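You operate a simulated robot arm through the tools that you are given. There is no shell and no other tool. Be economical: measure what you need, move in short steps, check, and stop when the job is done.

The job below is to be done with a simulated robot arm. You get a single attempt, and the scene is never put back.

TASK
A lump dams the gate: stop the feeder, clear it and prove the feed again.
Fine: STOP and isolator OFF before reaching in; lump into the yellow tray; ON, START, STOP once the display stands still.

Only the result counts: the job must be done as asked and must still hold three seconds after the hand-in. Knocking over, shifting, dropping, spilling or breaking anything else fails it.

THE ROBOT
A 6-joint arm with a two-finger parallel gripper on a trunk, on a base that drives. Base frame: it is fixed to the floor where the robot stands at the start and does not move with it; the origin is under the middle of the robot, x ahead of it, y to its left, z up. Readings come in m, degrees, newtons and seconds.
With the tool pointing down near the work surface it reaches from about 0.32 to 0.7 m from the robot's upright axis, wherever it stands. Its first joint turns from -166.0 to 166.0 degrees. Places, roughly: feeder isolator [0.5, 0.1, 0.6]; feeder start button [0.4, 0.1, 0.8]; feeder stop button [0.5, 0, 0.8]; flap lever with a red ball [-0.2, 0.9, 0.6]; gate knob [0.1, 0.3, 0.8]; inside of the yellow tray [1, -0.9, 0.8]; shake knob [0.3, 0.2, 0.7]. Payload 4.1 kg.
The tool frame sits at the grasp point between the pads (the TCP): z along the fingers, y along the line on which they close. The tips reach 0.023 m beyond it. The gripper opens to 0.094 m. The fingers are 0.038 m wide and 0.01 m thick; the gripper's body (0.054 by 0.096 m) begins 0.039 m behind the TCP.
Orientation is that of the tool frame in the base frame, as a unit quaternion [x, y, z, w]. With the fingers straight down and closing along the base's y, the tool's x points along the base's -x, its y along +y and its z along -z.

THE INTERFACE
- The arm moves only by the tool drive_tool. Its argument "increments" is a list of rows, each a list of 7 numbers: the shift along the base's x, y, z in units of 30 mm (1.0 is 30 mm), then the turn, a rotation vector about the base's x, y, z in units of 6 degrees (1.0 is 6 degrees), then the finger opening in m, from 0 to 0.094. In form: [[dx, dy, dz, rx, ry, rz, claw], ...]. A call has 1 to 10 rows; each row shifts and turns the commanded pose from where the row before left it. A call with a number of a shift or a turn outside -1 to 1 is refused whole. A row lasts 0.2 s, in which the tool goes at most 0.05 m and 8.6 degrees; a call with a longer step from one row to the next is refused whole, and so is a gripper value outside its range. A pose out of reach is approached as far as the arm can. The call stops where the force on the tool passes 40 N (or 10 N more than at its start, if that is more) or the arm is blocked; 0.2 s more then pass. Each finger travels about 0.045 m/s and halts on what it meets, pressing with about 25 N; the grip force reading is that of the motor and also rises with nothing between the fingers. The clock runs only during rows and for 0.2 s after the last one: add rows that do not move to give the fingers time. The reply holds the time, the measured pose of the TCP, the force on the tool along the base axes, the opening and the grip force, in the units named above and with some noise, with the torque about the TCP (base axes, N m) and any sound that the robot's microphone picked up.
- Cameras (640 x 400 px; columns grow to the right, rows downward): "scene" is now at [0.0023, 0.1794, 1.3412]; the picture's right is [0.22, -0.98, 0.00], its down [-0.86, -0.19, -0.47] and it looks along [0.46, 0.10, -0.88] (base axes); focal length 214 px, centre (320, 200). "wrist" rides on the gripper at [0.086, 0.016, -0.075] in the tool frame; the picture's right is [-0.18, 0.98, 0.00], its down [-0.58, -0.11, -0.81] and it looks along [-0.79, -0.15, 0.59] (tool axes); focal length 243 px, centre (320, 200). There is no depth. A picture from a camera that has moved, and an enlarged one, comes with that camera's place and axes in the base frame and with its lens.
- grab_frame(camera): a new picture of that camera. No time passes.
- move_column(by): slides the trunk up (or, below 0, down) by that many m; the arm and the scene camera ride with it, the base frame stays. It gives what a move gives, with no picture.
- drive_base(legs): drives the robot by 1 to 6 legs, each [ahead, turn to the left] in m and degrees, along the robot's own axes; the way and the turn of a leg run together, so that a leg with both is an arc; at most 1.5 m and 180 degrees a leg. The arm and the cameras ride along, it lands a little off, and it stops where it bumps. It gives what a move gives.
- aim_head(pan, tilt): turns the head with the scene camera to pan (to the left, within 155 degrees either way) and tilt (down, from -29 to 69), counted from straight ahead of the robot. It gives what a move gives.
- zoom(camera, box): a new picture of the part [left, top, right, bottom] of that camera's present view, enlarged. No time passes.
- job_done(): hands the job in; it is judged then, once.

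Go step by step. Nothing tells you exact positions but the pictures and the camera data: compare them with the known pose of the tool, close in by small moves and look again before you grip or let go. The budget is 120 turns and 82 pictures, counting those below and the enlarged ones. Unless the task says otherwise, let go and move clear before handing in, and close with one line.

The tools are called after "Call:" by a JSON object that holds its "op" and its "data". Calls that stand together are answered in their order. drive_tool: Moves the arm, as the interface text tells. Its arguments: {"type":"object","properties":{"increments":{"type":"array"}},"required":["increments"]} The other tools are called the same way: move_column (by) slides the trunk up or down; drive_base (legs) drives the base; aim_head (pan, tilt) turns the head that bears the scene camera; grab_frame (camera) takes a picture; zoom (camera, box) takes an enlarged picture of a part of a camera's view; job_done () hands the job in.

At the start:

```text
time_s: 0.0
ee_pos: [0.4593, -0.0244, 0.96]
tcp_rot: [0.0, 1.0, 0.0, 0.0]
force: [1.0, -0.1, 0.1]
ft_torque: [-0.01, 0.0, -0.02]
width: 0.0936
gripper_force: 0.1
trunk travel left (down, up): [-0.325, 0.265]
robot x, y, heading: [0.0006, 0.0029, -0.1]
head pan, tilt: [12.7, 62.1]
```

scene: 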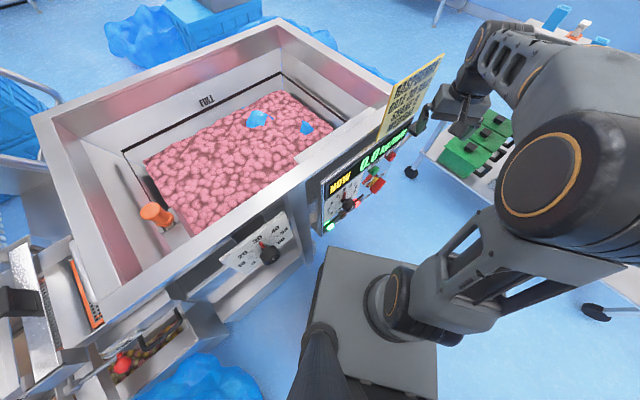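
wrist: 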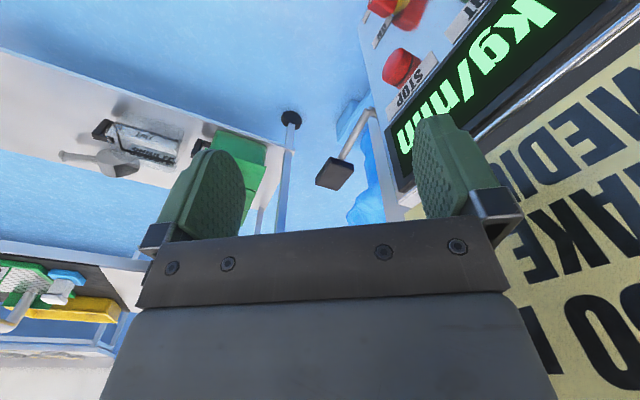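

I see the hopper with pink product, a control panel on its side facing the robot, and a sign by the gripper. I'll enlarge the panel, sign and gate area first.

Call:
{"op": "zoom", "data": {"camera": "scene", "box": [300, 40, 460, 240]}}

Call:
{"op": "zoom", "data": {"camera": "scene", "box": [0, 160, 320, 400]}}

```text
2.00 times, centred on (380, 140) of scene
camera zoom: at [0.0023, 0.1794, 1.3412], right [0.22, -0.98, 0.0], down [-0.86, -0.19, -0.47], along [0.46, 0.1, -0.88], focal length 429 px, centre (200, 320)
```

zoom: 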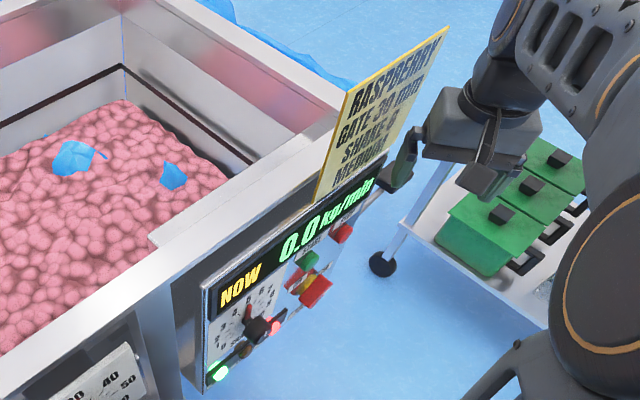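

```text
1.67 times, centred on (160, 280) of scene
camera zoom: at [0.0023, 0.1794, 1.3412], right [0.22, -0.98, 0.0], down [-0.86, -0.19, -0.47], along [0.46, 0.1, -0.88], focal length 358 px, centre (587, 67)
```

zoom: 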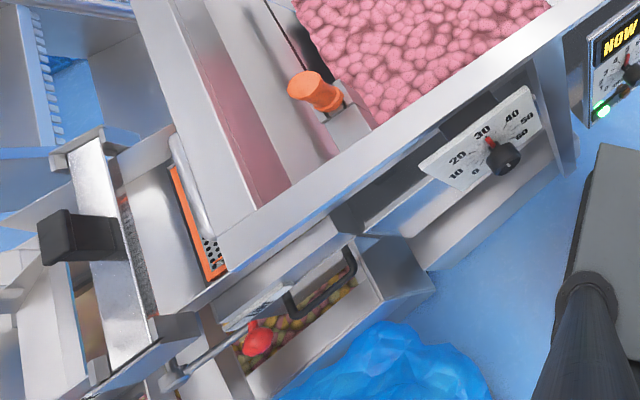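

The product lies behind a gate towards the left end; the orange handle may be something in the hopper. I'll pan the head left and enlarge to find the lump.

Call:
{"op": "aim_head", "data": {"pan": 55, "tilt": 50}}

Call:
{"op": "move_column", "data": {"by": 0.2}}

Call:
{"op": "grab_frame", "data": {"camera": "scene"}}

Call:
{"op": "zoom", "data": {"camera": "scene", "box": [240, 100, 480, 250]}}

```text
time_s: 1.1
ee_pos: [0.458, -0.0244, 0.9597]
tcp_rot: [0.001, 1.0, -0.001, 0.0]
force: [0.1, -0.5, 0.6]
ft_torque: [-0.01, -0.02, -0.01]
width: 0.094
gripper_force: 0.0
trunk travel left (down, up): [-0.325, 0.265]
robot x, y, heading: [0.0032, -0.0001, 0.1]
head pan, tilt: [55.0, 50.0]
```

```text
time_s: 3.3
ee_pos: [0.4579, -0.0245, 1.1598]
tcp_rot: [0.0, 1.0, 0.0, 0.0]
force: [-0.6, 0.8, 0.3]
ft_torque: [0.01, -0.03, -0.02]
width: 0.094
gripper_force: 0.1
trunk travel left (down, up): [-0.525, 0.065]
robot x, y, heading: [0.0007, -0.0018, 0.0]
head pan, tilt: [55.0, 50.0]
```

```text
77 pictures are left
camera scene: at [-0.0161, 0.2285, 1.5561], right [0.82, -0.57, 0.0], down [-0.44, -0.63, -0.64], along [0.37, 0.53, -0.77], focal length 214 px, centre (320, 200)
```

scene: 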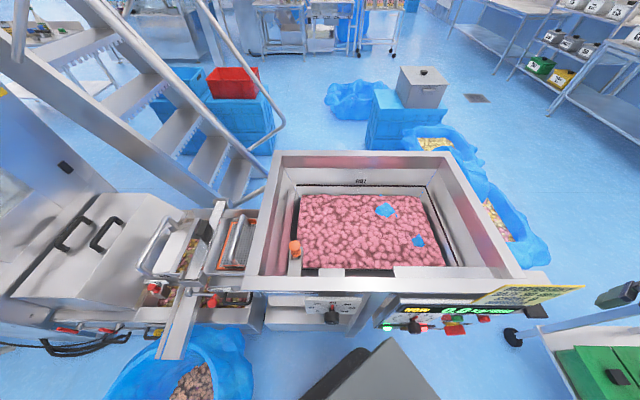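

```text
2.67 times, centred on (360, 175) of scene
camera zoom: at [-0.0161, 0.2285, 1.5561], right [0.82, -0.57, 0.0], down [-0.44, -0.63, -0.64], along [0.37, 0.53, -0.77], focal length 572 px, centre (213, 267)
```

zoom: 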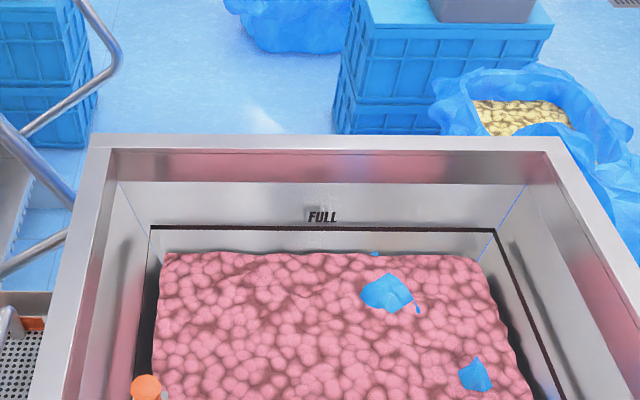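

Call:
{"op": "zoom", "data": {"camera": "scene", "box": [230, 180, 390, 280]}}

Call:
{"op": "zoom", "data": {"camera": "scene", "box": [120, 190, 360, 340]}}

Call:
{"op": "zoom", "data": {"camera": "scene", "box": [370, 270, 530, 370]}}

```text
4.00 times, centred on (310, 230) of scene
camera zoom: at [-0.0161, 0.2285, 1.5561], right [0.82, -0.57, 0.0], down [-0.44, -0.63, -0.64], along [0.37, 0.53, -0.77], focal length 858 px, centre (360, 80)
```

zoom: 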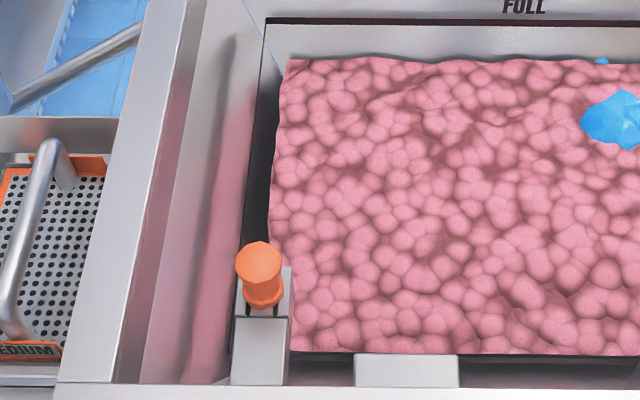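

```text
2.67 times, centred on (240, 265) of scene
camera zoom: at [-0.0161, 0.2285, 1.5561], right [0.82, -0.57, 0.0], down [-0.44, -0.63, -0.64], along [0.37, 0.53, -0.77], focal length 572 px, centre (533, 27)
```

zoom: 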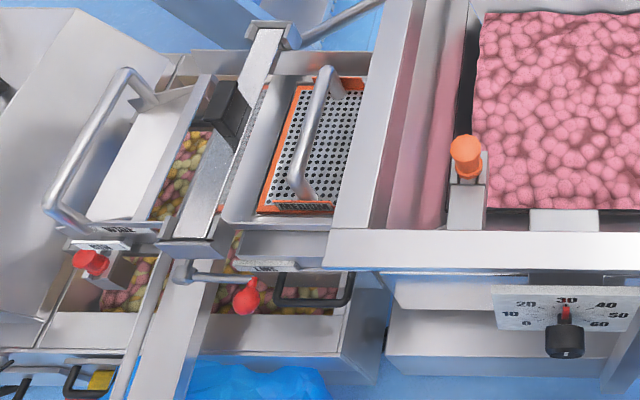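

```text
4.00 times, centred on (450, 320) of scene
camera zoom: at [-0.0161, 0.2285, 1.5561], right [0.82, -0.57, 0.0], down [-0.44, -0.63, -0.64], along [0.37, 0.53, -0.77], focal length 858 px, centre (-200, -280)
```

zoom: 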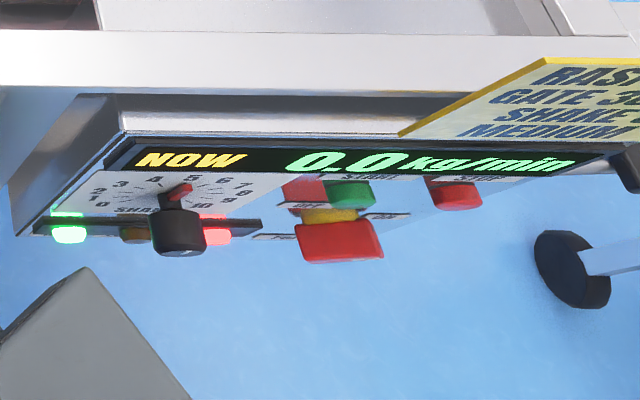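

The feeder is running (green lamp) at 0.0 kg/min. I'll look from the wrist camera and round the other side for the yellow tray and free floor.

Call:
{"op": "grab_frame", "data": {"camera": "wrist"}}

Call:
{"op": "aim_head", "data": {"pan": -45, "tilt": 40}}

Call:
{"op": "grab_frame", "data": {"camera": "scene"}}

Call:
{"op": "aim_head", "data": {"pan": -150, "tilt": 35}}

Call:
{"op": "grab_frame", "data": {"camera": "scene"}}

```text
72 pictures are left
camera wrist: at [0.3717, -0.0088, 1.2339], right [0.18, 0.98, 0.0], down [0.58, -0.11, 0.81], along [0.79, -0.15, -0.59], focal length 243 px, centre (320, 200)
```

wrist: 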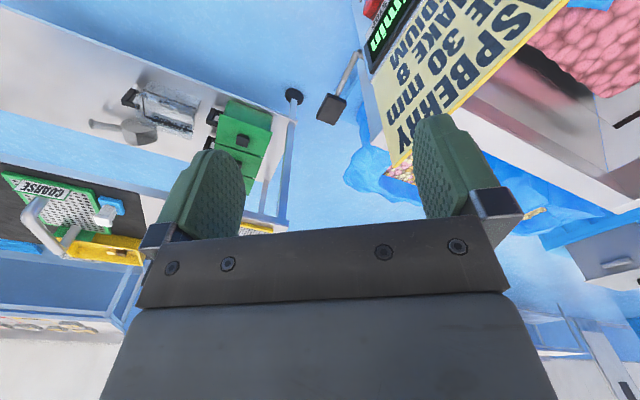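

```text
time_s: 5.0
ee_pos: [0.4575, -0.0247, 1.1577]
tcp_rot: [0.0, 1.0, 0.0, 0.0]
force: [-0.1, -0.5, -0.8]
ft_torque: [-0.01, 0.04, 0.01]
width: 0.0938
gripper_force: 0.0
trunk travel left (down, up): [-0.525, 0.065]
robot x, y, heading: [-0.0042, 0.0029, 0.1]
head pan, tilt: [-45.0, 40.0]
```

```text
71 pictures are left
camera scene: at [-0.0002, 0.1053, 1.5703], right [-0.71, -0.71, 0.0], down [-0.45, 0.45, -0.77], along [0.54, -0.54, -0.64], focal length 214 px, centre (320, 200)
```

scene: 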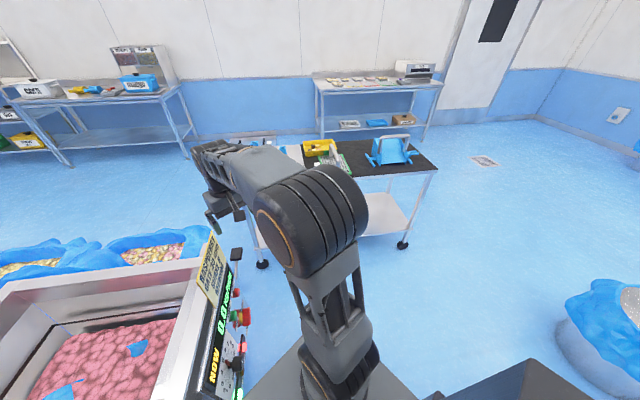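

```text
time_s: 6.8
ee_pos: [0.4584, -0.0237, 1.1596]
tcp_rot: [0.0, 1.0, 0.0, -0.001]
force: [0.8, 0.0, 0.1]
ft_torque: [-0.01, 0.0, 0.02]
width: 0.0937
gripper_force: 0.0
trunk travel left (down, up): [-0.525, 0.065]
robot x, y, heading: [-0.0004, -0.0013, -0.2]
head pan, tilt: [-150.0, 35.0]
```

```text
70 pictures are left
camera scene: at [-0.1366, 0.1213, 1.5779], right [-0.5, 0.87, 0.0], down [0.5, 0.29, -0.82], along [-0.71, -0.41, -0.57], focal length 214 px, centre (320, 200)
```

scene: 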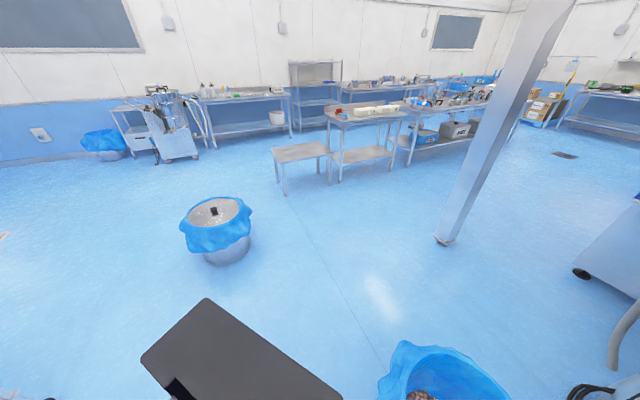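

Floor behind is free. I'll turn the wrist so its camera faces the panel, back the tool off from it a little, and lower the trunk again.

Call:
{"op": "drive_tool", "data": {"increments": [[-0.26, -0.3, 0, 0, 0, 0.92, 0.03], [-0.26, -0.3, 0, 0, 0, 0.92, 0], [-0.26, -0.3, 0, 0, 0, 0.92, 0], [-0.26, -0.3, 0, 0, 0, 0.92, 0], [-0.26, -0.3, 0, 0, 0, 0.92, 0], [-0.26, -0.3, 0, 0, 0, 0.92, 0], [-0.26, -0.3, 0, 0, 0, 0.92, 0], [-0.26, -0.3, 0, 0, 0, 0.92, 0], [-0.26, -0.3, 0, 0, 0, 0.92, 0], [-0.26, -0.3, 0, 0, 0, 0.92, 0]]}}

Call:
{"op": "move_column", "data": {"by": -0.2}}

Call:
{"op": "aim_head", "data": {"pan": 20, "tilt": 62}}

Call:
{"op": "grab_frame", "data": {"camera": "wrist"}}

Call:
{"op": "grab_frame", "data": {"camera": "scene"}}

```text
time_s: 9.0
ee_pos: [0.3808, -0.1147, 1.1589]
tcp_rot: [-0.464, 0.886, 0.0, 0.0]
force: [-0.5, 0.4, 0.6]
ft_torque: [0.03, 0.03, 0.01]
width: 0.0001
gripper_force: 25.6
trunk travel left (down, up): [-0.525, 0.065]
robot x, y, heading: [-0.0009, -0.0007, -0.0]
head pan, tilt: [-150.0, 35.0]
```

```text
time_s: 11.2
ee_pos: [0.3807, -0.1138, 0.9606]
tcp_rot: [-0.463, 0.886, 0.0, 0.0]
force: [0.9, 0.1, -0.1]
ft_torque: [0.01, 0.01, 0.01]
width: 0.0001
gripper_force: 24.8
trunk travel left (down, up): [-0.325, 0.265]
robot x, y, heading: [-0.0022, -0.0025, 0.0]
head pan, tilt: [-150.0, 35.0]
```

```text
time_s: 13.8
ee_pos: [0.3807, -0.1152, 0.9604]
tcp_rot: [-0.464, 0.886, 0.0, 0.001]
force: [-0.3, 0.1, -0.9]
ft_torque: [-0.03, -0.01, -0.01]
width: 0.0
gripper_force: 25.1
trunk travel left (down, up): [-0.325, 0.265]
robot x, y, heading: [-0.0017, -0.0002, 0.2]
head pan, tilt: [20.0, 62.0]
```

```text
69 pictures are left
camera wrist: at [0.3179, -0.1768, 1.0341], right [-0.7, 0.71, 0.0], down [0.42, 0.42, 0.81], along [0.57, 0.57, -0.59], focal length 243 px, centre (320, 200)
```

wrist: 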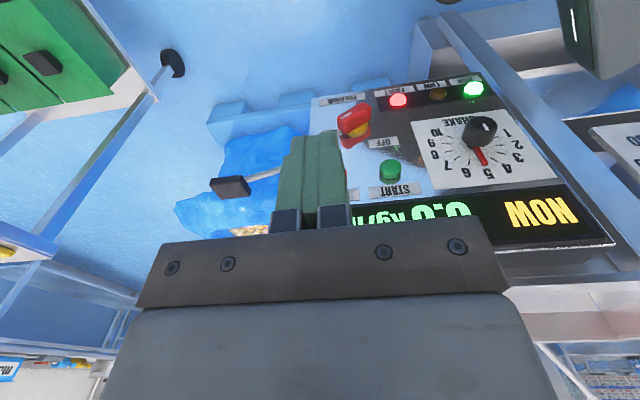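

```text
68 pictures are left
camera scene: at [0.0001, 0.1873, 1.3413], right [0.34, -0.94, 0.0], down [-0.83, -0.3, -0.47], along [0.44, 0.16, -0.88], focal length 214 px, centre (320, 200)
```

scene: 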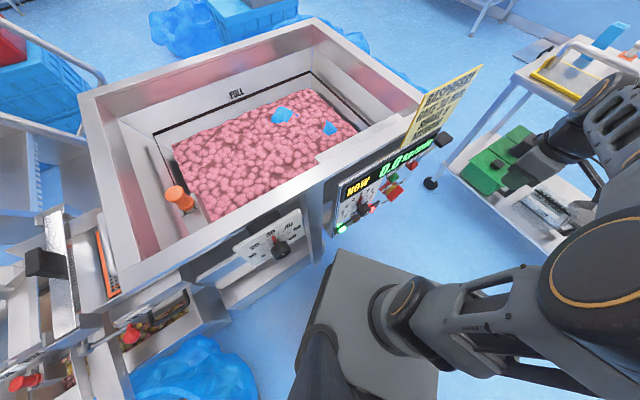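

Call:
{"op": "zoom", "data": {"camera": "scene", "box": [320, 130, 464, 240]}}

Call:
{"op": "zoom", "data": {"camera": "wrist", "box": [300, 60, 620, 260]}}

```text
3.64 times, centred on (392, 185) of scene
camera zoom: at [0.0001, 0.1873, 1.3413], right [0.34, -0.94, 0.0], down [-0.83, -0.3, -0.47], along [0.44, 0.16, -0.88], focal length 780 px, centre (58, 254)
```

zoom: 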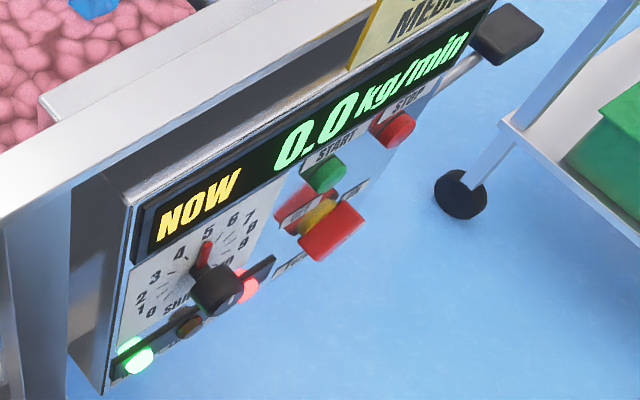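

```text
2.00 times, centred on (460, 160) of wrist
camera zoom: at [0.3179, -0.1768, 1.0341], right [-0.7, 0.71, 0.0], down [0.42, 0.42, 0.81], along [0.57, 0.57, -0.59], focal length 485 px, centre (40, 280)
```

zoom: 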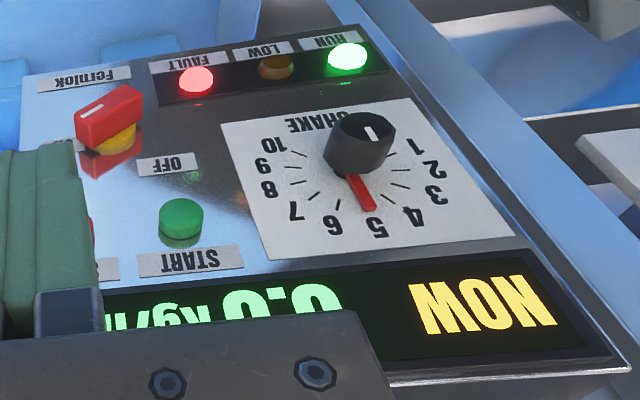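

START sits near (0.436, 0.10, 0.775), STOP near (0.506, 0.046, 0.775), the isolator handle near (0.463, 0.056, 0.65); the panel normal is about (0.6, 0.8). I tilt the closed fingers 45° toward the panel and come up in front of STOP.

Call:
{"op": "drive_tool", "data": {"increments": [[0.17, 0.22, -0.5, 0.6, -0.45, 0, 0], [0.17, 0.22, -0.5, 0.6, -0.45, 0, 0], [0.17, 0.22, -0.5, 0.6, -0.45, 0, 0], [0.17, 0.22, -0.5, 0.6, -0.45, 0, 0], [0.17, 0.22, -0.5, 0.6, -0.45, 0, 0], [0.17, 0.22, -0.5, 0.6, -0.45, 0, 0], [0.17, 0.22, -0.5, 0.6, -0.45, 0, 0], [0.17, 0.22, -0.5, 0.6, -0.45, 0, 0], [0.17, 0.22, -0.5, 0.6, -0.45, 0, 0], [0.17, 0.22, -0.5, 0.6, -0.45, 0, 0]]}}

Call:
{"op": "grab_frame", "data": {"camera": "wrist"}}

Call:
{"op": "grab_frame", "data": {"camera": "scene"}}

```text
time_s: 16.0
ee_pos: [0.4304, -0.0494, 0.8095]
tcp_rot: [-0.427, 0.819, 0.164, 0.346]
force: [-0.3, -0.1, 0.3]
ft_torque: [0.0, -0.04, 0.01]
width: 0.0
gripper_force: 25.4
trunk travel left (down, up): [-0.325, 0.265]
robot x, y, heading: [0.0014, -0.0011, -0.3]
head pan, tilt: [20.0, 62.0]
```

```text
65 pictures are left
camera wrist: at [0.3525, -0.1331, 0.8007], right [-0.73, 0.68, 0.1], down [-0.03, -0.18, 0.98], along [0.68, 0.71, 0.15], focal length 243 px, centre (320, 200)
```

wrist: 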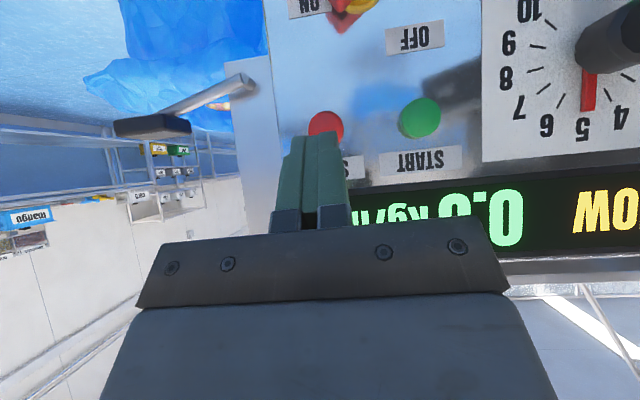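

```text
64 pictures are left
camera scene: at [0.0, 0.1874, 1.3413], right [0.34, -0.94, 0.0], down [-0.83, -0.3, -0.47], along [0.44, 0.16, -0.88], focal length 214 px, centre (320, 200)
```

scene: 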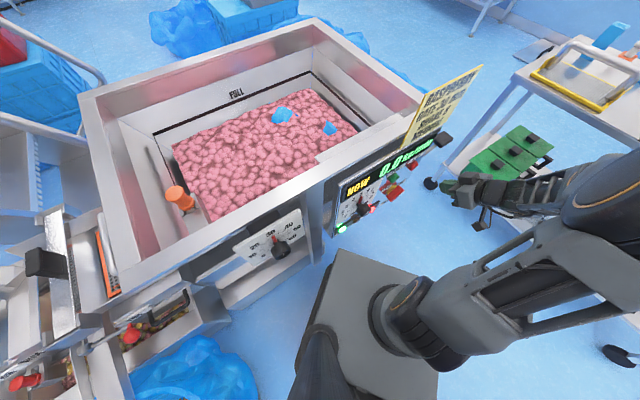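

The estimate agrees from this view. I now move in and press STOP in small steps.

Call:
{"op": "drive_tool", "data": {"increments": [[0.58, 0.7, -0.43, 0, 0, 0, 0], [0.58, 0.7, -0.43, 0, 0, 0, 0], [0.58, 0.7, -0.43, 0, 0, 0, 0], [0.1, 0.133, 0, 0, 0, 0, 0], [0.1, 0.133, 0, 0, 0, 0, 0], [0.1, 0.133, 0, 0, 0, 0, 0]]}}

Call:
{"op": "grab_frame", "data": {"camera": "wrist"}}

```text
time_s: 17.4
ee_pos: [0.4909, 0.0251, 0.7698]
tcp_rot: [-0.427, 0.819, 0.165, 0.345]
force: [-14.3, -13.9, -2.3]
ft_torque: [-0.1, 0.12, 0.09]
width: 0.0001
gripper_force: 25.0
trunk travel left (down, up): [-0.325, 0.265]
robot x, y, heading: [0.0038, -0.0023, -0.0]
head pan, tilt: [20.0, 62.0]
heard: click
```

```text
63 pictures are left
camera wrist: at [0.4117, -0.0588, 0.7614], right [-0.73, 0.68, 0.11], down [-0.02, -0.18, 0.98], along [0.69, 0.71, 0.14], focal length 243 px, centre (320, 200)
```

wrist: 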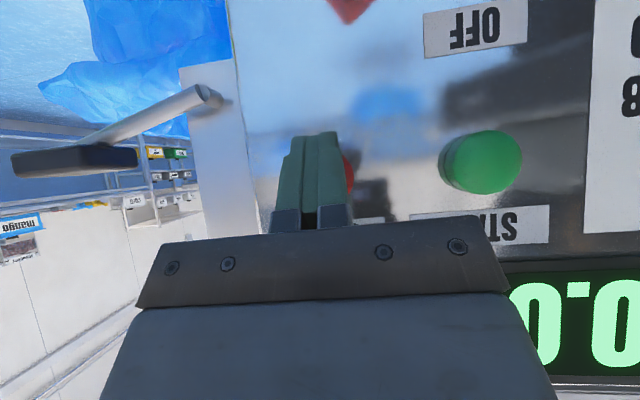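

STOP clicked. I back off and drop in front of the isolator for a look, also checking that the RUN lamp is out.

Call:
{"op": "drive_tool", "data": {"increments": [[-0.6, -0.8, 0, 0, 0, 0, 0], [-0.6, -0.8, 0, 0, 0, 0, 0], [-0.6, -0.8, 0, 0, 0, 0, 0], [-0.6, -0.8, -0.5, 0, 0, 0, 0], [-0.3, 0.2, -0.8, 0, 0, 0, 0], [-0.3, 0.2, -0.8, 0, 0, 0, 0], [0, 0, 0, 0, 0, 0, 0]]}}

Call:
{"op": "grab_frame", "data": {"camera": "wrist"}}

Call:
{"op": "zoom", "data": {"camera": "scene", "box": [320, 130, 464, 240]}}

```text
time_s: 19.0
ee_pos: [0.4017, -0.0581, 0.7085]
tcp_rot: [-0.428, 0.818, 0.166, 0.346]
force: [0.6, 0.0, 0.4]
ft_torque: [0.02, 0.02, 0.02]
width: 0.0
gripper_force: 24.9
trunk travel left (down, up): [-0.325, 0.265]
robot x, y, heading: [-0.0007, -0.0024, -0.3]
head pan, tilt: [20.0, 62.0]
```

```text
62 pictures are left
camera wrist: at [0.3235, -0.1423, 0.6986], right [-0.73, 0.68, 0.1], down [-0.02, -0.18, 0.98], along [0.68, 0.71, 0.15], focal length 243 px, centre (320, 200)
```

wrist: 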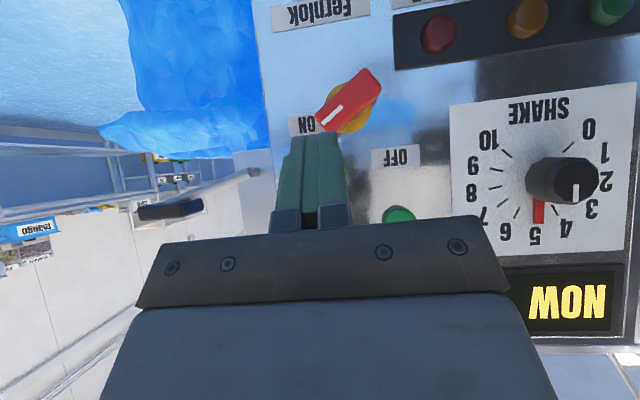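

```text
3.64 times, centred on (392, 185) of scene
camera zoom: at [0.0002, 0.1873, 1.3413], right [0.34, -0.94, 0.0], down [-0.83, -0.3, -0.47], along [0.44, 0.16, -0.88], focal length 780 px, centre (58, 254)
```

zoom: 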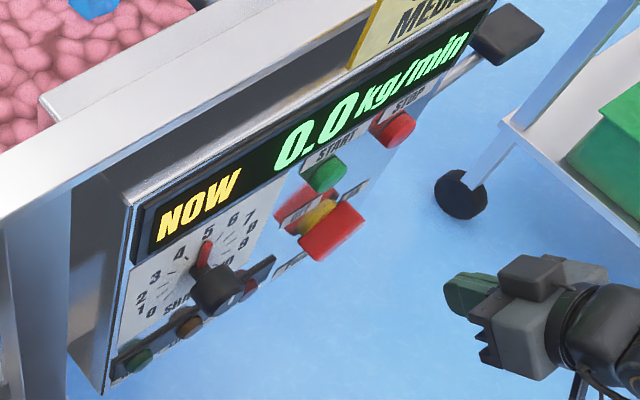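

RUN lamp is out. The isolator bar points up-right to ON; OFF is 90° to the left. I bring the tool level in front of it to grip it.

Call:
{"op": "drive_tool", "data": {"increments": [[-0.06, 0.075, -0.26, 0.75, -0.56, 0, 0.07], [-0.06, 0.075, -0.26, 0.75, -0.56, 0, 0.07], [-0.06, 0.075, -0.26, 0.75, -0.56, 0, 0.07], [-0.06, 0.075, -0.26, 0.75, -0.56, 0, 0.07], [-0.06, 0.075, -0.26, 0.75, -0.56, 0, 0.07], [-0.06, 0.075, -0.26, 0.75, -0.56, 0, 0.07], [-0.06, 0.075, -0.26, 0.75, -0.56, 0, 0.07], [-0.06, 0.075, -0.26, 0.75, -0.56, 0, 0.07]]}}

Call:
{"op": "grab_frame", "data": {"camera": "wrist"}}

```text
time_s: 20.8
ee_pos: [0.4559, -0.0915, 0.7056]
tcp_rot: [-0.327, 0.627, 0.307, 0.637]
force: [0.8, -0.3, 0.0]
ft_torque: [0.0, 0.03, -0.01]
width: 0.0701
gripper_force: 0.1
out of reach, approached as far as the arm can: row 3, 4, 5, 6, 7, 8
trunk travel left (down, up): [-0.325, 0.265]
robot x, y, heading: [-0.0032, -0.0017, -0.2]
head pan, tilt: [20.0, 62.0]
```

```text
60 pictures are left
camera wrist: at [0.4007, -0.1437, 0.6182], right [-0.79, 0.59, 0.16], down [-0.41, -0.7, 0.58], along [0.45, 0.4, 0.8], focal length 243 px, centre (320, 200)
```

wrist: 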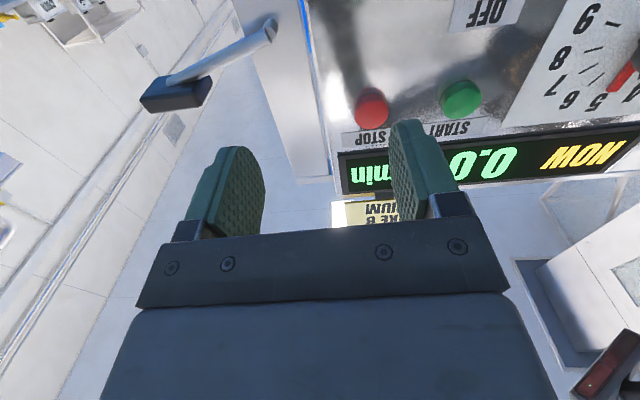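

The tool can't be levelled there, as the robot stands too close. I drive to roughly (0.02, -0.30) and turn to face the panel, swinging on the free side.

Call:
{"op": "drive_base", "data": {"legs": [[-0.15, 0], [0, -60], [0.35, 0], [0, 113]]}}

Call:
{"op": "aim_head", "data": {"pan": -15, "tilt": 50}}

Call:
{"op": "grab_frame", "data": {"camera": "scene"}}

Call:
{"op": "grab_frame", "data": {"camera": "wrist"}}

```text
time_s: 31.4
ee_pos: [0.3736, 0.0057, 0.7046]
tcp_rot: [0.572, -0.418, -0.557, -0.434]
force: [-0.4, 0.1, 0.4]
ft_torque: [0.01, -0.05, 0.01]
width: 0.0701
gripper_force: 0.0
trunk travel left (down, up): [-0.325, 0.265]
robot x, y, heading: [0.0214, -0.3008, 52.6]
head pan, tilt: [20.0, 62.0]
```

```text
time_s: 32.4
ee_pos: [0.3728, 0.005, 0.7059]
tcp_rot: [0.57, -0.419, -0.557, -0.434]
force: [-0.6, -1.0, 0.4]
ft_torque: [0.01, -0.01, 0.03]
width: 0.07
gripper_force: 0.0
trunk travel left (down, up): [-0.325, 0.265]
robot x, y, heading: [0.0236, -0.3029, 52.5]
head pan, tilt: [-15.0, 50.0]
```

```text
59 pictures are left
camera scene: at [-0.0842, -0.2021, 1.3561], right [0.61, -0.79, 0.0], down [-0.61, -0.47, -0.64], along [0.51, 0.39, -0.77], focal length 214 px, centre (320, 200)
```

scene: 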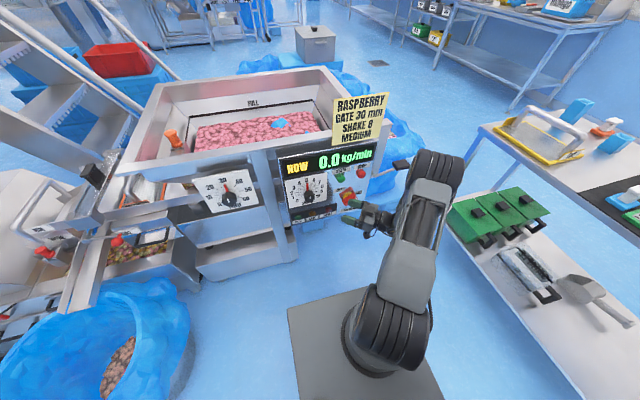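

```text
58 pictures are left
camera wrist: at [0.3812, -0.0714, 0.6183], right [-0.95, -0.27, 0.16], down [0.31, -0.75, 0.59], along [-0.04, 0.61, 0.8], focal length 243 px, centre (320, 200)
```

wrist: 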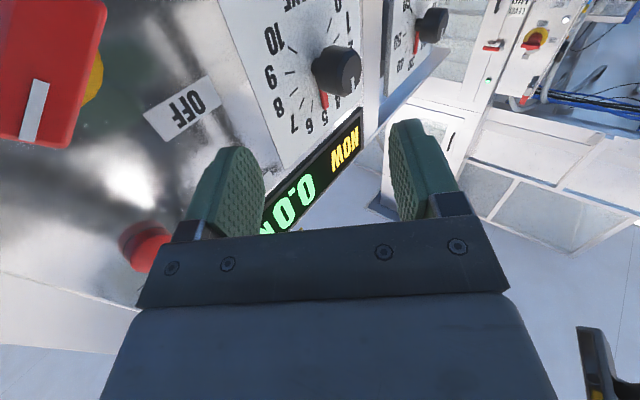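

Good stance now. I yaw the level tool to face the panel and line up with the isolator.

Call:
{"op": "drive_tool", "data": {"increments": [[0.05, -0.2, -0.22, 0, 0, -0.98, 0.07], [0.05, -0.2, -0.22, 0, 0, -0.98, 0.07], [0.05, -0.2, -0.22, 0, 0, -0.98, 0.07], [0.1, -0.1, -0.22, 0, 0, -0.98, 0.07], [0.1, -0.1, -0.22, 0, 0, -0.98, 0.07], [0.1, -0.1, -0.22, 0, 0, -0.98, 0.07], [0.1, -0.1, -0.22, 0, 0, -0.98, 0.07], [0.1, -0.1, -0.22, 0, 0, -0.98, 0.07], [0.1, -0.1, -0.22, 0, 0, -0.98, 0.07]]}}

Call:
{"op": "drive_tool", "data": {"increments": [[0, 0, 0, 0.56, 0.75, 0, 0.07], [0, 0, 0, 0.56, 0.75, 0, 0.07], [0, 0, 0, 0.56, 0.75, 0, 0.07], [0, 0, 0, 0.56, 0.75, 0, 0.07], [0, 0, 0, 0.56, 0.75, 0, 0.07], [0, 0, 0, 0.56, 0.75, 0, 0.07], [0, 0, 0, 0.56, 0.75, 0, 0.07], [0, 0, 0, 0.56, 0.75, 0, 0.07]]}}

Call:
{"op": "grab_frame", "data": {"camera": "wrist"}}

Call:
{"op": "zoom", "data": {"camera": "scene", "box": [270, 130, 430, 250]}}

```text
time_s: 34.4
ee_pos: [0.5451, -0.0129, 0.7226]
tcp_rot: [-0.322, 0.632, 0.31, 0.633]
force: [-0.4, 0.5, -0.3]
ft_torque: [-0.03, -0.01, -0.04]
width: 0.0701
gripper_force: 0.0
out of reach, approached as far as the arm can: row 1, 2, 3, 4, 5, 6, 7, 8, 9
trunk travel left (down, up): [-0.325, 0.265]
robot x, y, heading: [0.0227, -0.2986, 52.6]
head pan, tilt: [-15.0, 50.0]
```

```text
time_s: 36.2
ee_pos: [0.5432, -0.0124, 0.7216]
tcp_rot: [-0.062, 0.706, 0.526, 0.47]
force: [0.1, -0.2, 0.4]
ft_torque: [-0.04, 0.0, -0.01]
width: 0.0698
gripper_force: 0.0
trunk travel left (down, up): [-0.325, 0.265]
robot x, y, heading: [0.0225, -0.3008, 52.4]
head pan, tilt: [-15.0, 50.0]
```

```text
57 pictures are left
camera wrist: at [0.4431, -0.0303, 0.6703], right [-0.47, 0.36, 0.81], down [-0.1, -0.93, 0.35], along [0.88, 0.08, 0.47], focal length 243 px, centre (320, 200)
```

wrist: 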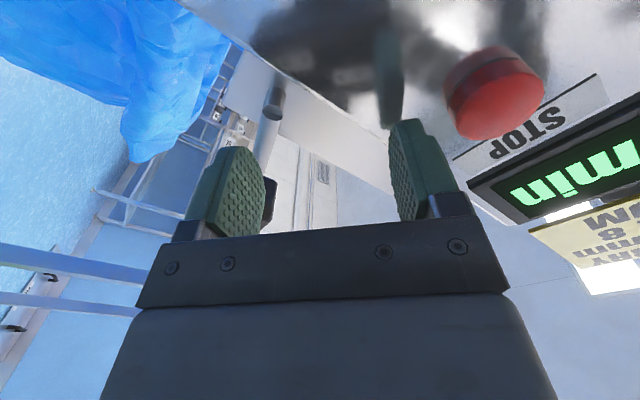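

```text
3.33 times, centred on (350, 190) of scene
camera zoom: at [-0.0841, -0.2021, 1.3562], right [0.61, -0.79, 0.0], down [-0.61, -0.47, -0.64], along [0.51, 0.39, -0.77], focal length 715 px, centre (220, 233)
```

zoom: 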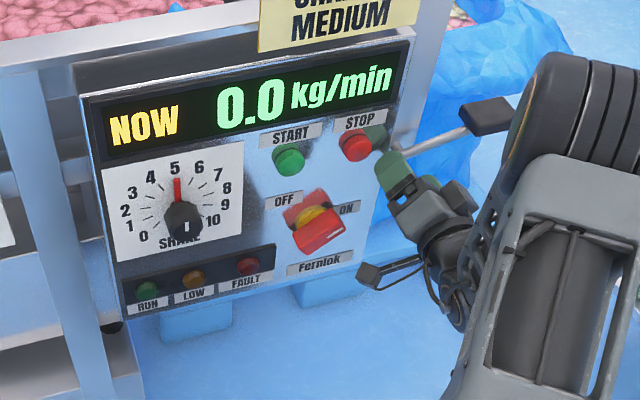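

Still inside the minimum reach with a level tool. I back up 0.15 m.

Call:
{"op": "drive_base", "data": {"legs": [[-0.17, 0]]}}

Call:
{"op": "grab_frame", "data": {"camera": "wrist"}}

```text
time_s: 37.6
ee_pos: [0.4402, -0.1484, 0.7218]
tcp_rot: [-0.061, 0.707, 0.526, 0.469]
force: [0.1, -0.7, 0.3]
ft_torque: [0.03, 0.02, 0.0]
width: 0.0698
gripper_force: 0.1
trunk travel left (down, up): [-0.325, 0.265]
robot x, y, heading: [-0.0801, -0.4374, 52.5]
head pan, tilt: [-15.0, 50.0]
```

```text
55 pictures are left
camera wrist: at [0.3393, -0.1652, 0.6702], right [-0.47, 0.36, 0.81], down [-0.1, -0.93, 0.35], along [0.88, 0.09, 0.47], focal length 243 px, centre (320, 200)
```

wrist: 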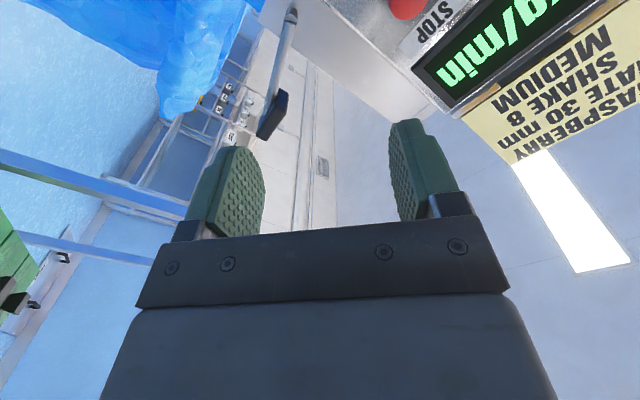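

Call:
{"op": "drive_tool", "data": {"increments": [[-0.122, 0.817, -0.43, 0, 0, 0, 0.07], [-0.122, 0.817, -0.43, 0, 0, 0, 0.07], [-0.122, 0.817, -0.43, 0, 0, 0, 0.07], [-0.122, 0.817, -0.43, 0, 0, 0, 0.07], [-0.122, 0.817, -0.43, 0, 0, 0, 0.07], [-0.122, 0.817, -0.43, 0, 0, 0, 0.07]]}}

Call:
{"op": "grab_frame", "data": {"camera": "wrist"}}

Call:
{"op": "grab_frame", "data": {"camera": "scene"}}

```text
time_s: 39.0
ee_pos: [0.4175, 0.0008, 0.6442]
tcp_rot: [-0.061, 0.707, 0.526, 0.47]
force: [0.2, 0.3, 0.0]
ft_torque: [-0.02, 0.02, -0.02]
width: 0.0697
gripper_force: 0.0
trunk travel left (down, up): [-0.325, 0.265]
robot x, y, heading: [-0.081, -0.4369, 52.6]
head pan, tilt: [-15.0, 50.0]
```

```text
54 pictures are left
camera wrist: at [0.317, -0.0181, 0.5925], right [-0.47, 0.36, 0.81], down [-0.1, -0.93, 0.35], along [0.88, 0.09, 0.47], focal length 243 px, centre (320, 200)
```

wrist: 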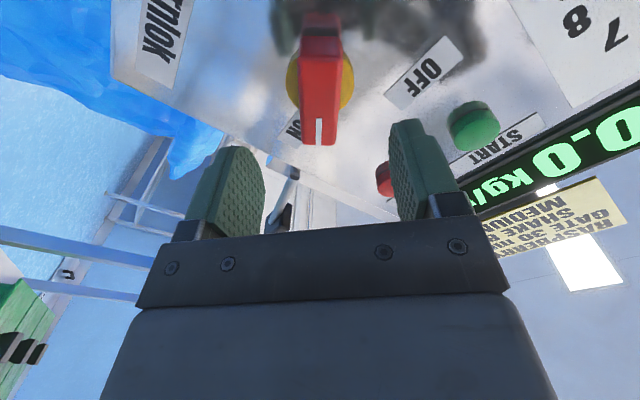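

```text
53 pictures are left
camera scene: at [-0.188, -0.3378, 1.3562], right [0.61, -0.79, 0.0], down [-0.61, -0.47, -0.64], along [0.51, 0.39, -0.77], focal length 214 px, centre (320, 200)
```

scene: 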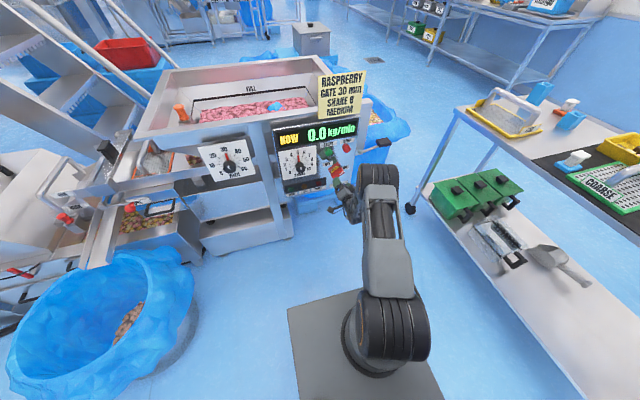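

Aligned with the bar between the fingers. I advance 6 cm and close on it.

Call:
{"op": "drive_tool", "data": {"increments": [[0.3, 0.4, 0, 0, 0, 0, 0.07], [0.3, 0.4, 0, 0, 0, 0, 0.07], [0.3, 0.4, 0, 0, 0, 0, 0.07], [0.3, 0.4, 0, 0, 0, 0, 0.07]]}}

Call:
{"op": "grab_frame", "data": {"camera": "wrist"}}

```text
time_s: 40.0
ee_pos: [0.4549, 0.0486, 0.6436]
tcp_rot: [-0.061, 0.706, 0.526, 0.47]
force: [-0.7, 0.7, 0.1]
ft_torque: [0.03, -0.02, 0.0]
width: 0.0704
gripper_force: 0.0
trunk travel left (down, up): [-0.325, 0.265]
robot x, y, heading: [-0.0792, -0.4377, 52.6]
head pan, tilt: [-15.0, 50.0]
```

```text
52 pictures are left
camera wrist: at [0.3532, 0.0298, 0.5927], right [-0.47, 0.36, 0.81], down [-0.1, -0.93, 0.35], along [0.88, 0.09, 0.47], focal length 243 px, centre (320, 200)
```

wrist: 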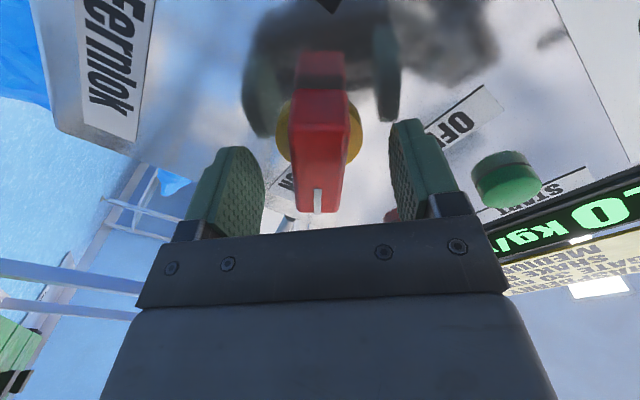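

Call:
{"op": "drive_tool", "data": {"increments": [[0.05, 0.07, 0, 0, 0, 0, 0.03], [0.05, 0.07, 0, 0, 0, 0, 0.01], [0, 0, 0, 0, 0, 0, 0.01], [0, 0, 0, 0, 0, 0, 0.01]]}}

Call:
{"op": "grab_frame", "data": {"camera": "wrist"}}

```text
time_s: 41.0
ee_pos: [0.4585, 0.0507, 0.6443]
tcp_rot: [-0.06, 0.707, 0.525, 0.469]
force: [1.8, -3.2, -6.1]
ft_torque: [0.71, -0.51, 0.43]
width: 0.0261
gripper_force: 45.3
trunk travel left (down, up): [-0.325, 0.265]
robot x, y, heading: [-0.0794, -0.4366, 52.4]
head pan, tilt: [-15.0, 50.0]
```

```text
51 pictures are left
camera wrist: at [0.3564, 0.0332, 0.5918], right [-0.47, 0.36, 0.81], down [-0.1, -0.93, 0.35], along [0.88, 0.09, 0.47], focal length 243 px, centre (320, 200)
```

wrist: 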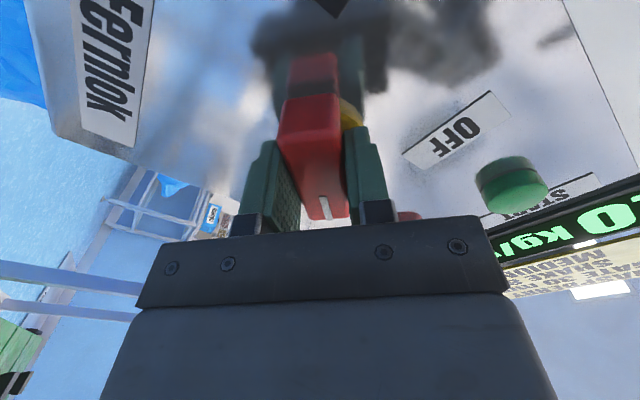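

Gripped at 26 mm. I turn it 90° toward OFF, about the axis facing me, first in ten steps.

Call:
{"op": "drive_tool", "data": {"increments": [[0, 0, 0, -0.6, -0.8, 0, 0.01], [0, 0, 0, -0.6, -0.8, 0, 0.01], [0, 0, 0, -0.6, -0.8, 0, 0.01], [0, 0, 0, -0.6, -0.8, 0, 0.01], [0, 0, 0, -0.6, -0.8, 0, 0.01], [0, 0, 0, -0.6, -0.8, 0, 0.01], [0, 0, 0, -0.6, -0.8, 0, 0.01], [0, 0, 0, -0.6, -0.8, 0, 0.01], [0, 0, 0, -0.6, -0.8, 0, 0.01], [0, 0, 0, -0.6, -0.8, 0, 0.01]]}}

Call:
{"op": "grab_frame", "data": {"camera": "wrist"}}

```text
time_s: 43.0
ee_pos: [0.4658, 0.0578, 0.6439]
tcp_rot: [-0.345, 0.62, 0.313, 0.631]
force: [-22.7, -12.9, 10.2]
ft_torque: [0.75, -0.53, -1.11]
width: 0.0263
gripper_force: 45.5
out of reach, approached as far as the arm can: row 8, 9
trunk travel left (down, up): [-0.325, 0.265]
robot x, y, heading: [-0.0807, -0.4371, 52.9]
head pan, tilt: [-15.0, 50.0]
stopped in row 9: the force on the tool passed its limit (the readings are from after the stop); the commanded pose is now the measured one
```

```text
50 pictures are left
camera wrist: at [0.4126, 0.0018, 0.5573], right [-0.81, 0.56, 0.14], down [-0.39, -0.71, 0.59], along [0.43, 0.43, 0.79], focal length 243 px, centre (320, 200)
```

wrist: 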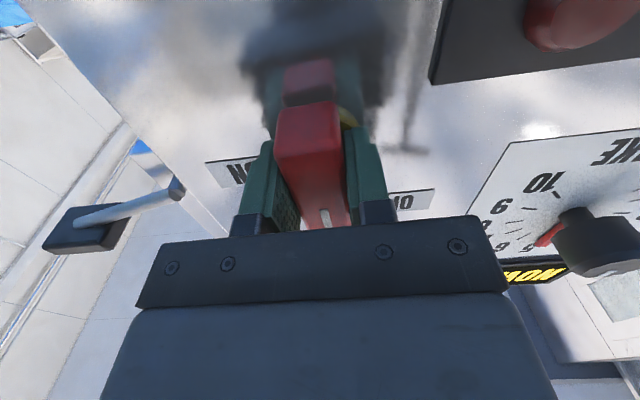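

The bar is halfway (vertical) and the arm hit a limit. I release, back off, and test whether the tool turns further in free air.

Call:
{"op": "drive_tool", "data": {"increments": [[0, 0, 0, 0, 0, 0, 0.07], [0, 0, 0, 0, 0, 0, 0.07], [0, 0, 0, 0, 0, 0, 0.07], [-0.54, -0.72, 0, 0, 0, 0, 0.07], [-0.54, -0.72, 0, 0, 0, 0, 0.07], [-0.54, -0.72, 0, 0, 0, 0, 0.07]]}}

Call:
{"op": "drive_tool", "data": {"increments": [[0, 0, 0, -0.6, -0.8, 0, 0.07], [0, 0, 0, -0.6, -0.8, 0, 0.07], [0, 0, 0, -0.6, -0.8, 0, 0.07], [0, 0, 0, -0.6, -0.8, 0, 0.07], [0, 0, 0, -0.6, -0.8, 0, 0.07], [0, 0, 0, -0.6, -0.8, 0, 0.07]]}}

Call:
{"op": "grab_frame", "data": {"camera": "scene"}}

```text
time_s: 43.4
ee_pos: [0.4572, 0.0626, 0.6439]
tcp_rot: [-0.352, 0.616, 0.317, 0.629]
force: [-47.0, -10.1, 14.8]
ft_torque: [0.12, -1.04, -0.4]
width: 0.0491
gripper_force: 0.1
trunk travel left (down, up): [-0.325, 0.265]
robot x, y, heading: [-0.078, -0.4383, 53.2]
head pan, tilt: [-15.0, 50.0]
stopped in row 2: the force on the tool passed its limit (the readings are from after the stop); the commanded pose is now the measured one
```

```text
time_s: 43.7
ee_pos: [0.4579, 0.0604, 0.6414]
tcp_rot: [-0.353, 0.616, 0.316, 0.629]
force: [-22.6, -19.4, 11.1]
ft_torque: [0.32, -0.88, -1.08]
width: 0.0669
gripper_force: 0.1
out of reach, approached as far as the arm can: row 1
trunk travel left (down, up): [-0.325, 0.265]
robot x, y, heading: [-0.0822, -0.4368, 53.7]
head pan, tilt: [-15.0, 50.0]
stopped in row 1: the force on the tool passed its limit (the readings are from after the stop); the commanded pose is now the measured one
```

```text
49 pictures are left
camera scene: at [-0.1934, -0.3432, 1.3562], right [0.62, -0.78, 0.0], down [-0.6, -0.47, -0.65], along [0.51, 0.4, -0.76], focal length 214 px, centre (320, 200)
```

scene: 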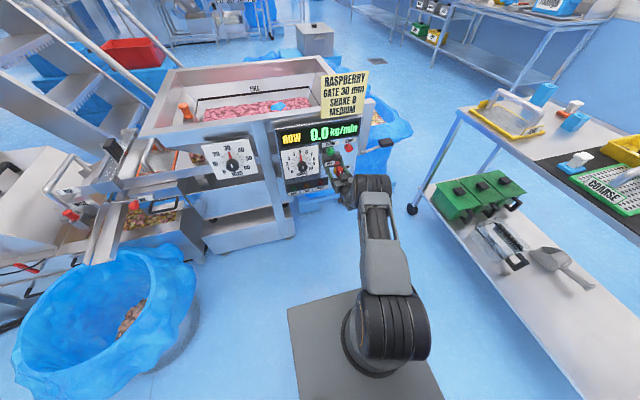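

Call:
{"op": "zoom", "data": {"camera": "scene", "box": [270, 110, 430, 230]}}

Call:
{"op": "grab_frame", "data": {"camera": "wrist"}}

```text
3.33 times, centred on (350, 170) of scene
camera zoom: at [-0.1934, -0.3432, 1.3562], right [0.62, -0.78, 0.0], down [-0.6, -0.47, -0.65], along [0.51, 0.4, -0.76], focal length 715 px, centre (220, 300)
```

zoom: 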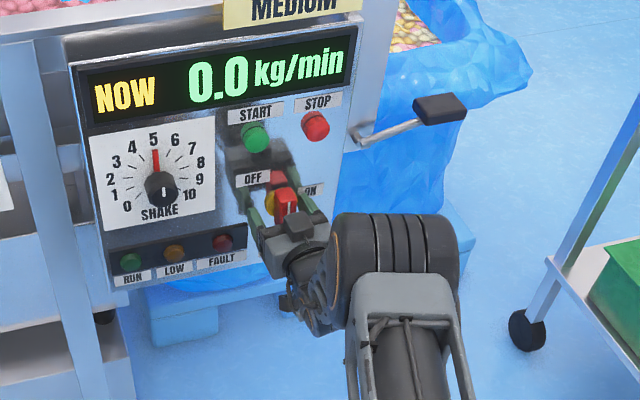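

```text
47 pictures are left
camera wrist: at [0.4073, 0.004, 0.5546], right [-0.83, 0.55, 0.13], down [-0.38, -0.71, 0.59], along [0.42, 0.44, 0.79], focal length 243 px, centre (320, 200)
```

wrist: 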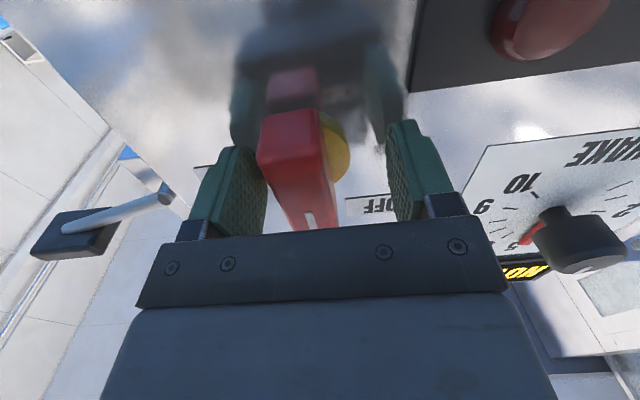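

The wrist joint seems to press near the panel edge. I back straight out gently.

Call:
{"op": "drive_tool", "data": {"increments": [[-0.2, -0.27, 0, 0, 0, 0, 0.08], [-0.3, -0.4, 0, 0, 0, 0, 0.08], [-0.5, -0.67, 0, 0, 0, 0, 0.08], [-0.5, -0.67, 0, 0, 0, 0, 0.08], [-0.5, -0.67, 0, 0, 0, 0, 0.08]]}}

Call:
{"op": "zoom", "data": {"camera": "scene", "box": [270, 110, 430, 230]}}

```text
time_s: 44.9
ee_pos: [0.4506, -0.0103, 0.646]
tcp_rot: [-0.353, 0.618, 0.324, 0.623]
force: [0.6, -1.1, -0.1]
ft_torque: [-0.01, 0.06, 0.01]
width: 0.08
gripper_force: 0.0
out of reach, approached as far as the arm can: row 2, 3, 4, 5
trunk travel left (down, up): [-0.325, 0.265]
robot x, y, heading: [-0.0839, -0.4354, 53.2]
head pan, tilt: [-15.0, 50.0]
```

```text
3.33 times, centred on (350, 170) of scene
camera zoom: at [-0.1904, -0.3404, 1.3562], right [0.62, -0.78, 0.0], down [-0.6, -0.48, -0.64], along [0.5, 0.4, -0.77], focal length 715 px, centre (220, 300)
```

zoom: 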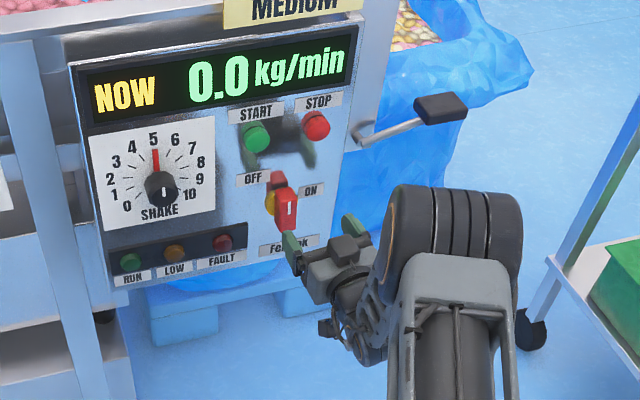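

Free again and nothing shifted. The wrist is at a roll limit, so I roll the tool the other way by 180° (fingers are symmetric) a bit further off.

Call:
{"op": "drive_tool", "data": {"increments": [[-0.3, -0.2, 0, 0.6, 0.8, 0, 0.07], [-0.3, -0.2, 0, 0.6, 0.8, 0, 0.07], [-0.3, -0.2, 0, 0.6, 0.8, 0, 0.07], [-0.3, -0.2, 0, 0.6, 0.8, 0, 0.07], [0, 0, 0, 0.6, 0.8, 0, 0.07], [0, 0, 0, 0.6, 0.8, 0, 0.07], [0, 0, 0, 0.6, 0.8, 0, 0.07], [0, 0, 0, 0.6, 0.8, 0, 0.07], [0, 0, 0, 0.6, 0.8, 0, 0.07], [0, 0, 0, 0.6, 0.8, 0, 0.07]]}}

Call:
{"op": "drive_tool", "data": {"increments": [[0, 0, 0, 0.6, 0.8, 0, 0.07], [0, 0, 0, 0.6, 0.8, 0, 0.07], [0, 0, 0, 0.6, 0.8, 0, 0.07], [0, 0, 0, 0.6, 0.8, 0, 0.07], [0, 0, 0, 0.6, 0.8, 0, 0.07], [0, 0, 0, 0.6, 0.8, 0, 0.07], [0, 0, 0, 0.6, 0.8, 0, 0.07], [0, 0, 0, 0.6, 0.8, 0, 0.07], [0, 0, 0, 0.6, 0.8, 0, 0.07], [0, 0, 0, 0.6, 0.8, 0, 0.07]]}}

Call:
{"op": "drive_tool", "data": {"increments": [[0, 0, 0, 0.6, 0.8, 0, 0.07], [0, 0, 0, 0.6, 0.8, 0, 0.07], [0, 0, 0, 0.6, 0.8, 0, 0.07], [0, 0, 0, 0.6, 0.8, 0, 0.07], [0, 0, 0, 0.6, 0.8, 0, 0.07], [0, 0, 0, 0.6, 0.8, 0, 0.07], [0, 0, 0, 0.6, 0.8, 0, 0.07], [0, 0, 0, 0.6, 0.8, 0, 0.07], [0, 0, 0, 0.6, 0.8, 0, 0.07], [0, 0, 0, 0.6, 0.8, 0, 0.07]]}}

Call:
{"op": "grab_frame", "data": {"camera": "wrist"}}

```text
time_s: 47.1
ee_pos: [0.4143, -0.0362, 0.6464]
tcp_rot: [0.007, 0.69, 0.601, 0.403]
force: [-0.6, -0.6, -1.2]
ft_torque: [0.01, 0.01, -0.05]
width: 0.07
gripper_force: 0.2
trunk travel left (down, up): [-0.325, 0.265]
robot x, y, heading: [-0.0827, -0.4361, 53.3]
head pan, tilt: [-15.0, 50.0]
```

```text
time_s: 49.3
ee_pos: [0.415, -0.0364, 0.6469]
tcp_rot: [0.369, 0.579, 0.724, 0.069]
force: [-0.3, 0.1, 0.4]
ft_torque: [0.01, 0.03, 0.01]
width: 0.0702
gripper_force: 0.1
trunk travel left (down, up): [-0.325, 0.265]
robot x, y, heading: [-0.0813, -0.4366, 53.3]
head pan, tilt: [-15.0, 50.0]
```

```text
time_s: 51.5
ee_pos: [0.4152, -0.0359, 0.6452]
tcp_rot: [0.63, 0.311, 0.653, -0.282]
force: [1.1, 0.4, -0.7]
ft_torque: [-0.01, -0.02, -0.04]
width: 0.0701
gripper_force: 0.0
trunk travel left (down, up): [-0.325, 0.265]
robot x, y, heading: [-0.0809, -0.4358, 53.4]
head pan, tilt: [-15.0, 50.0]
```

```text
45 pictures are left
camera wrist: at [0.3755, -0.1012, 0.7327], right [0.76, -0.64, -0.13], down [-0.58, -0.56, -0.6], along [0.31, 0.53, -0.79], focal length 243 px, centre (320, 200)
```

wrist: 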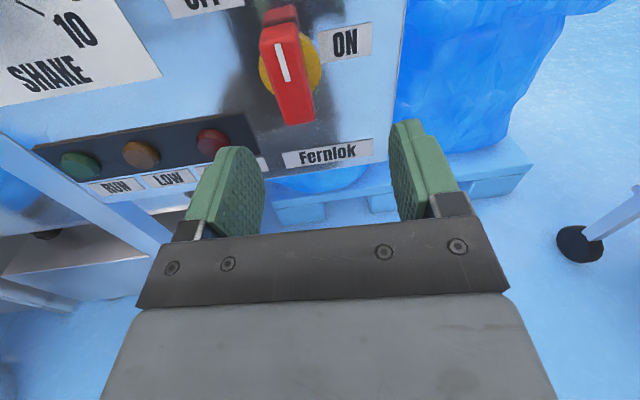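

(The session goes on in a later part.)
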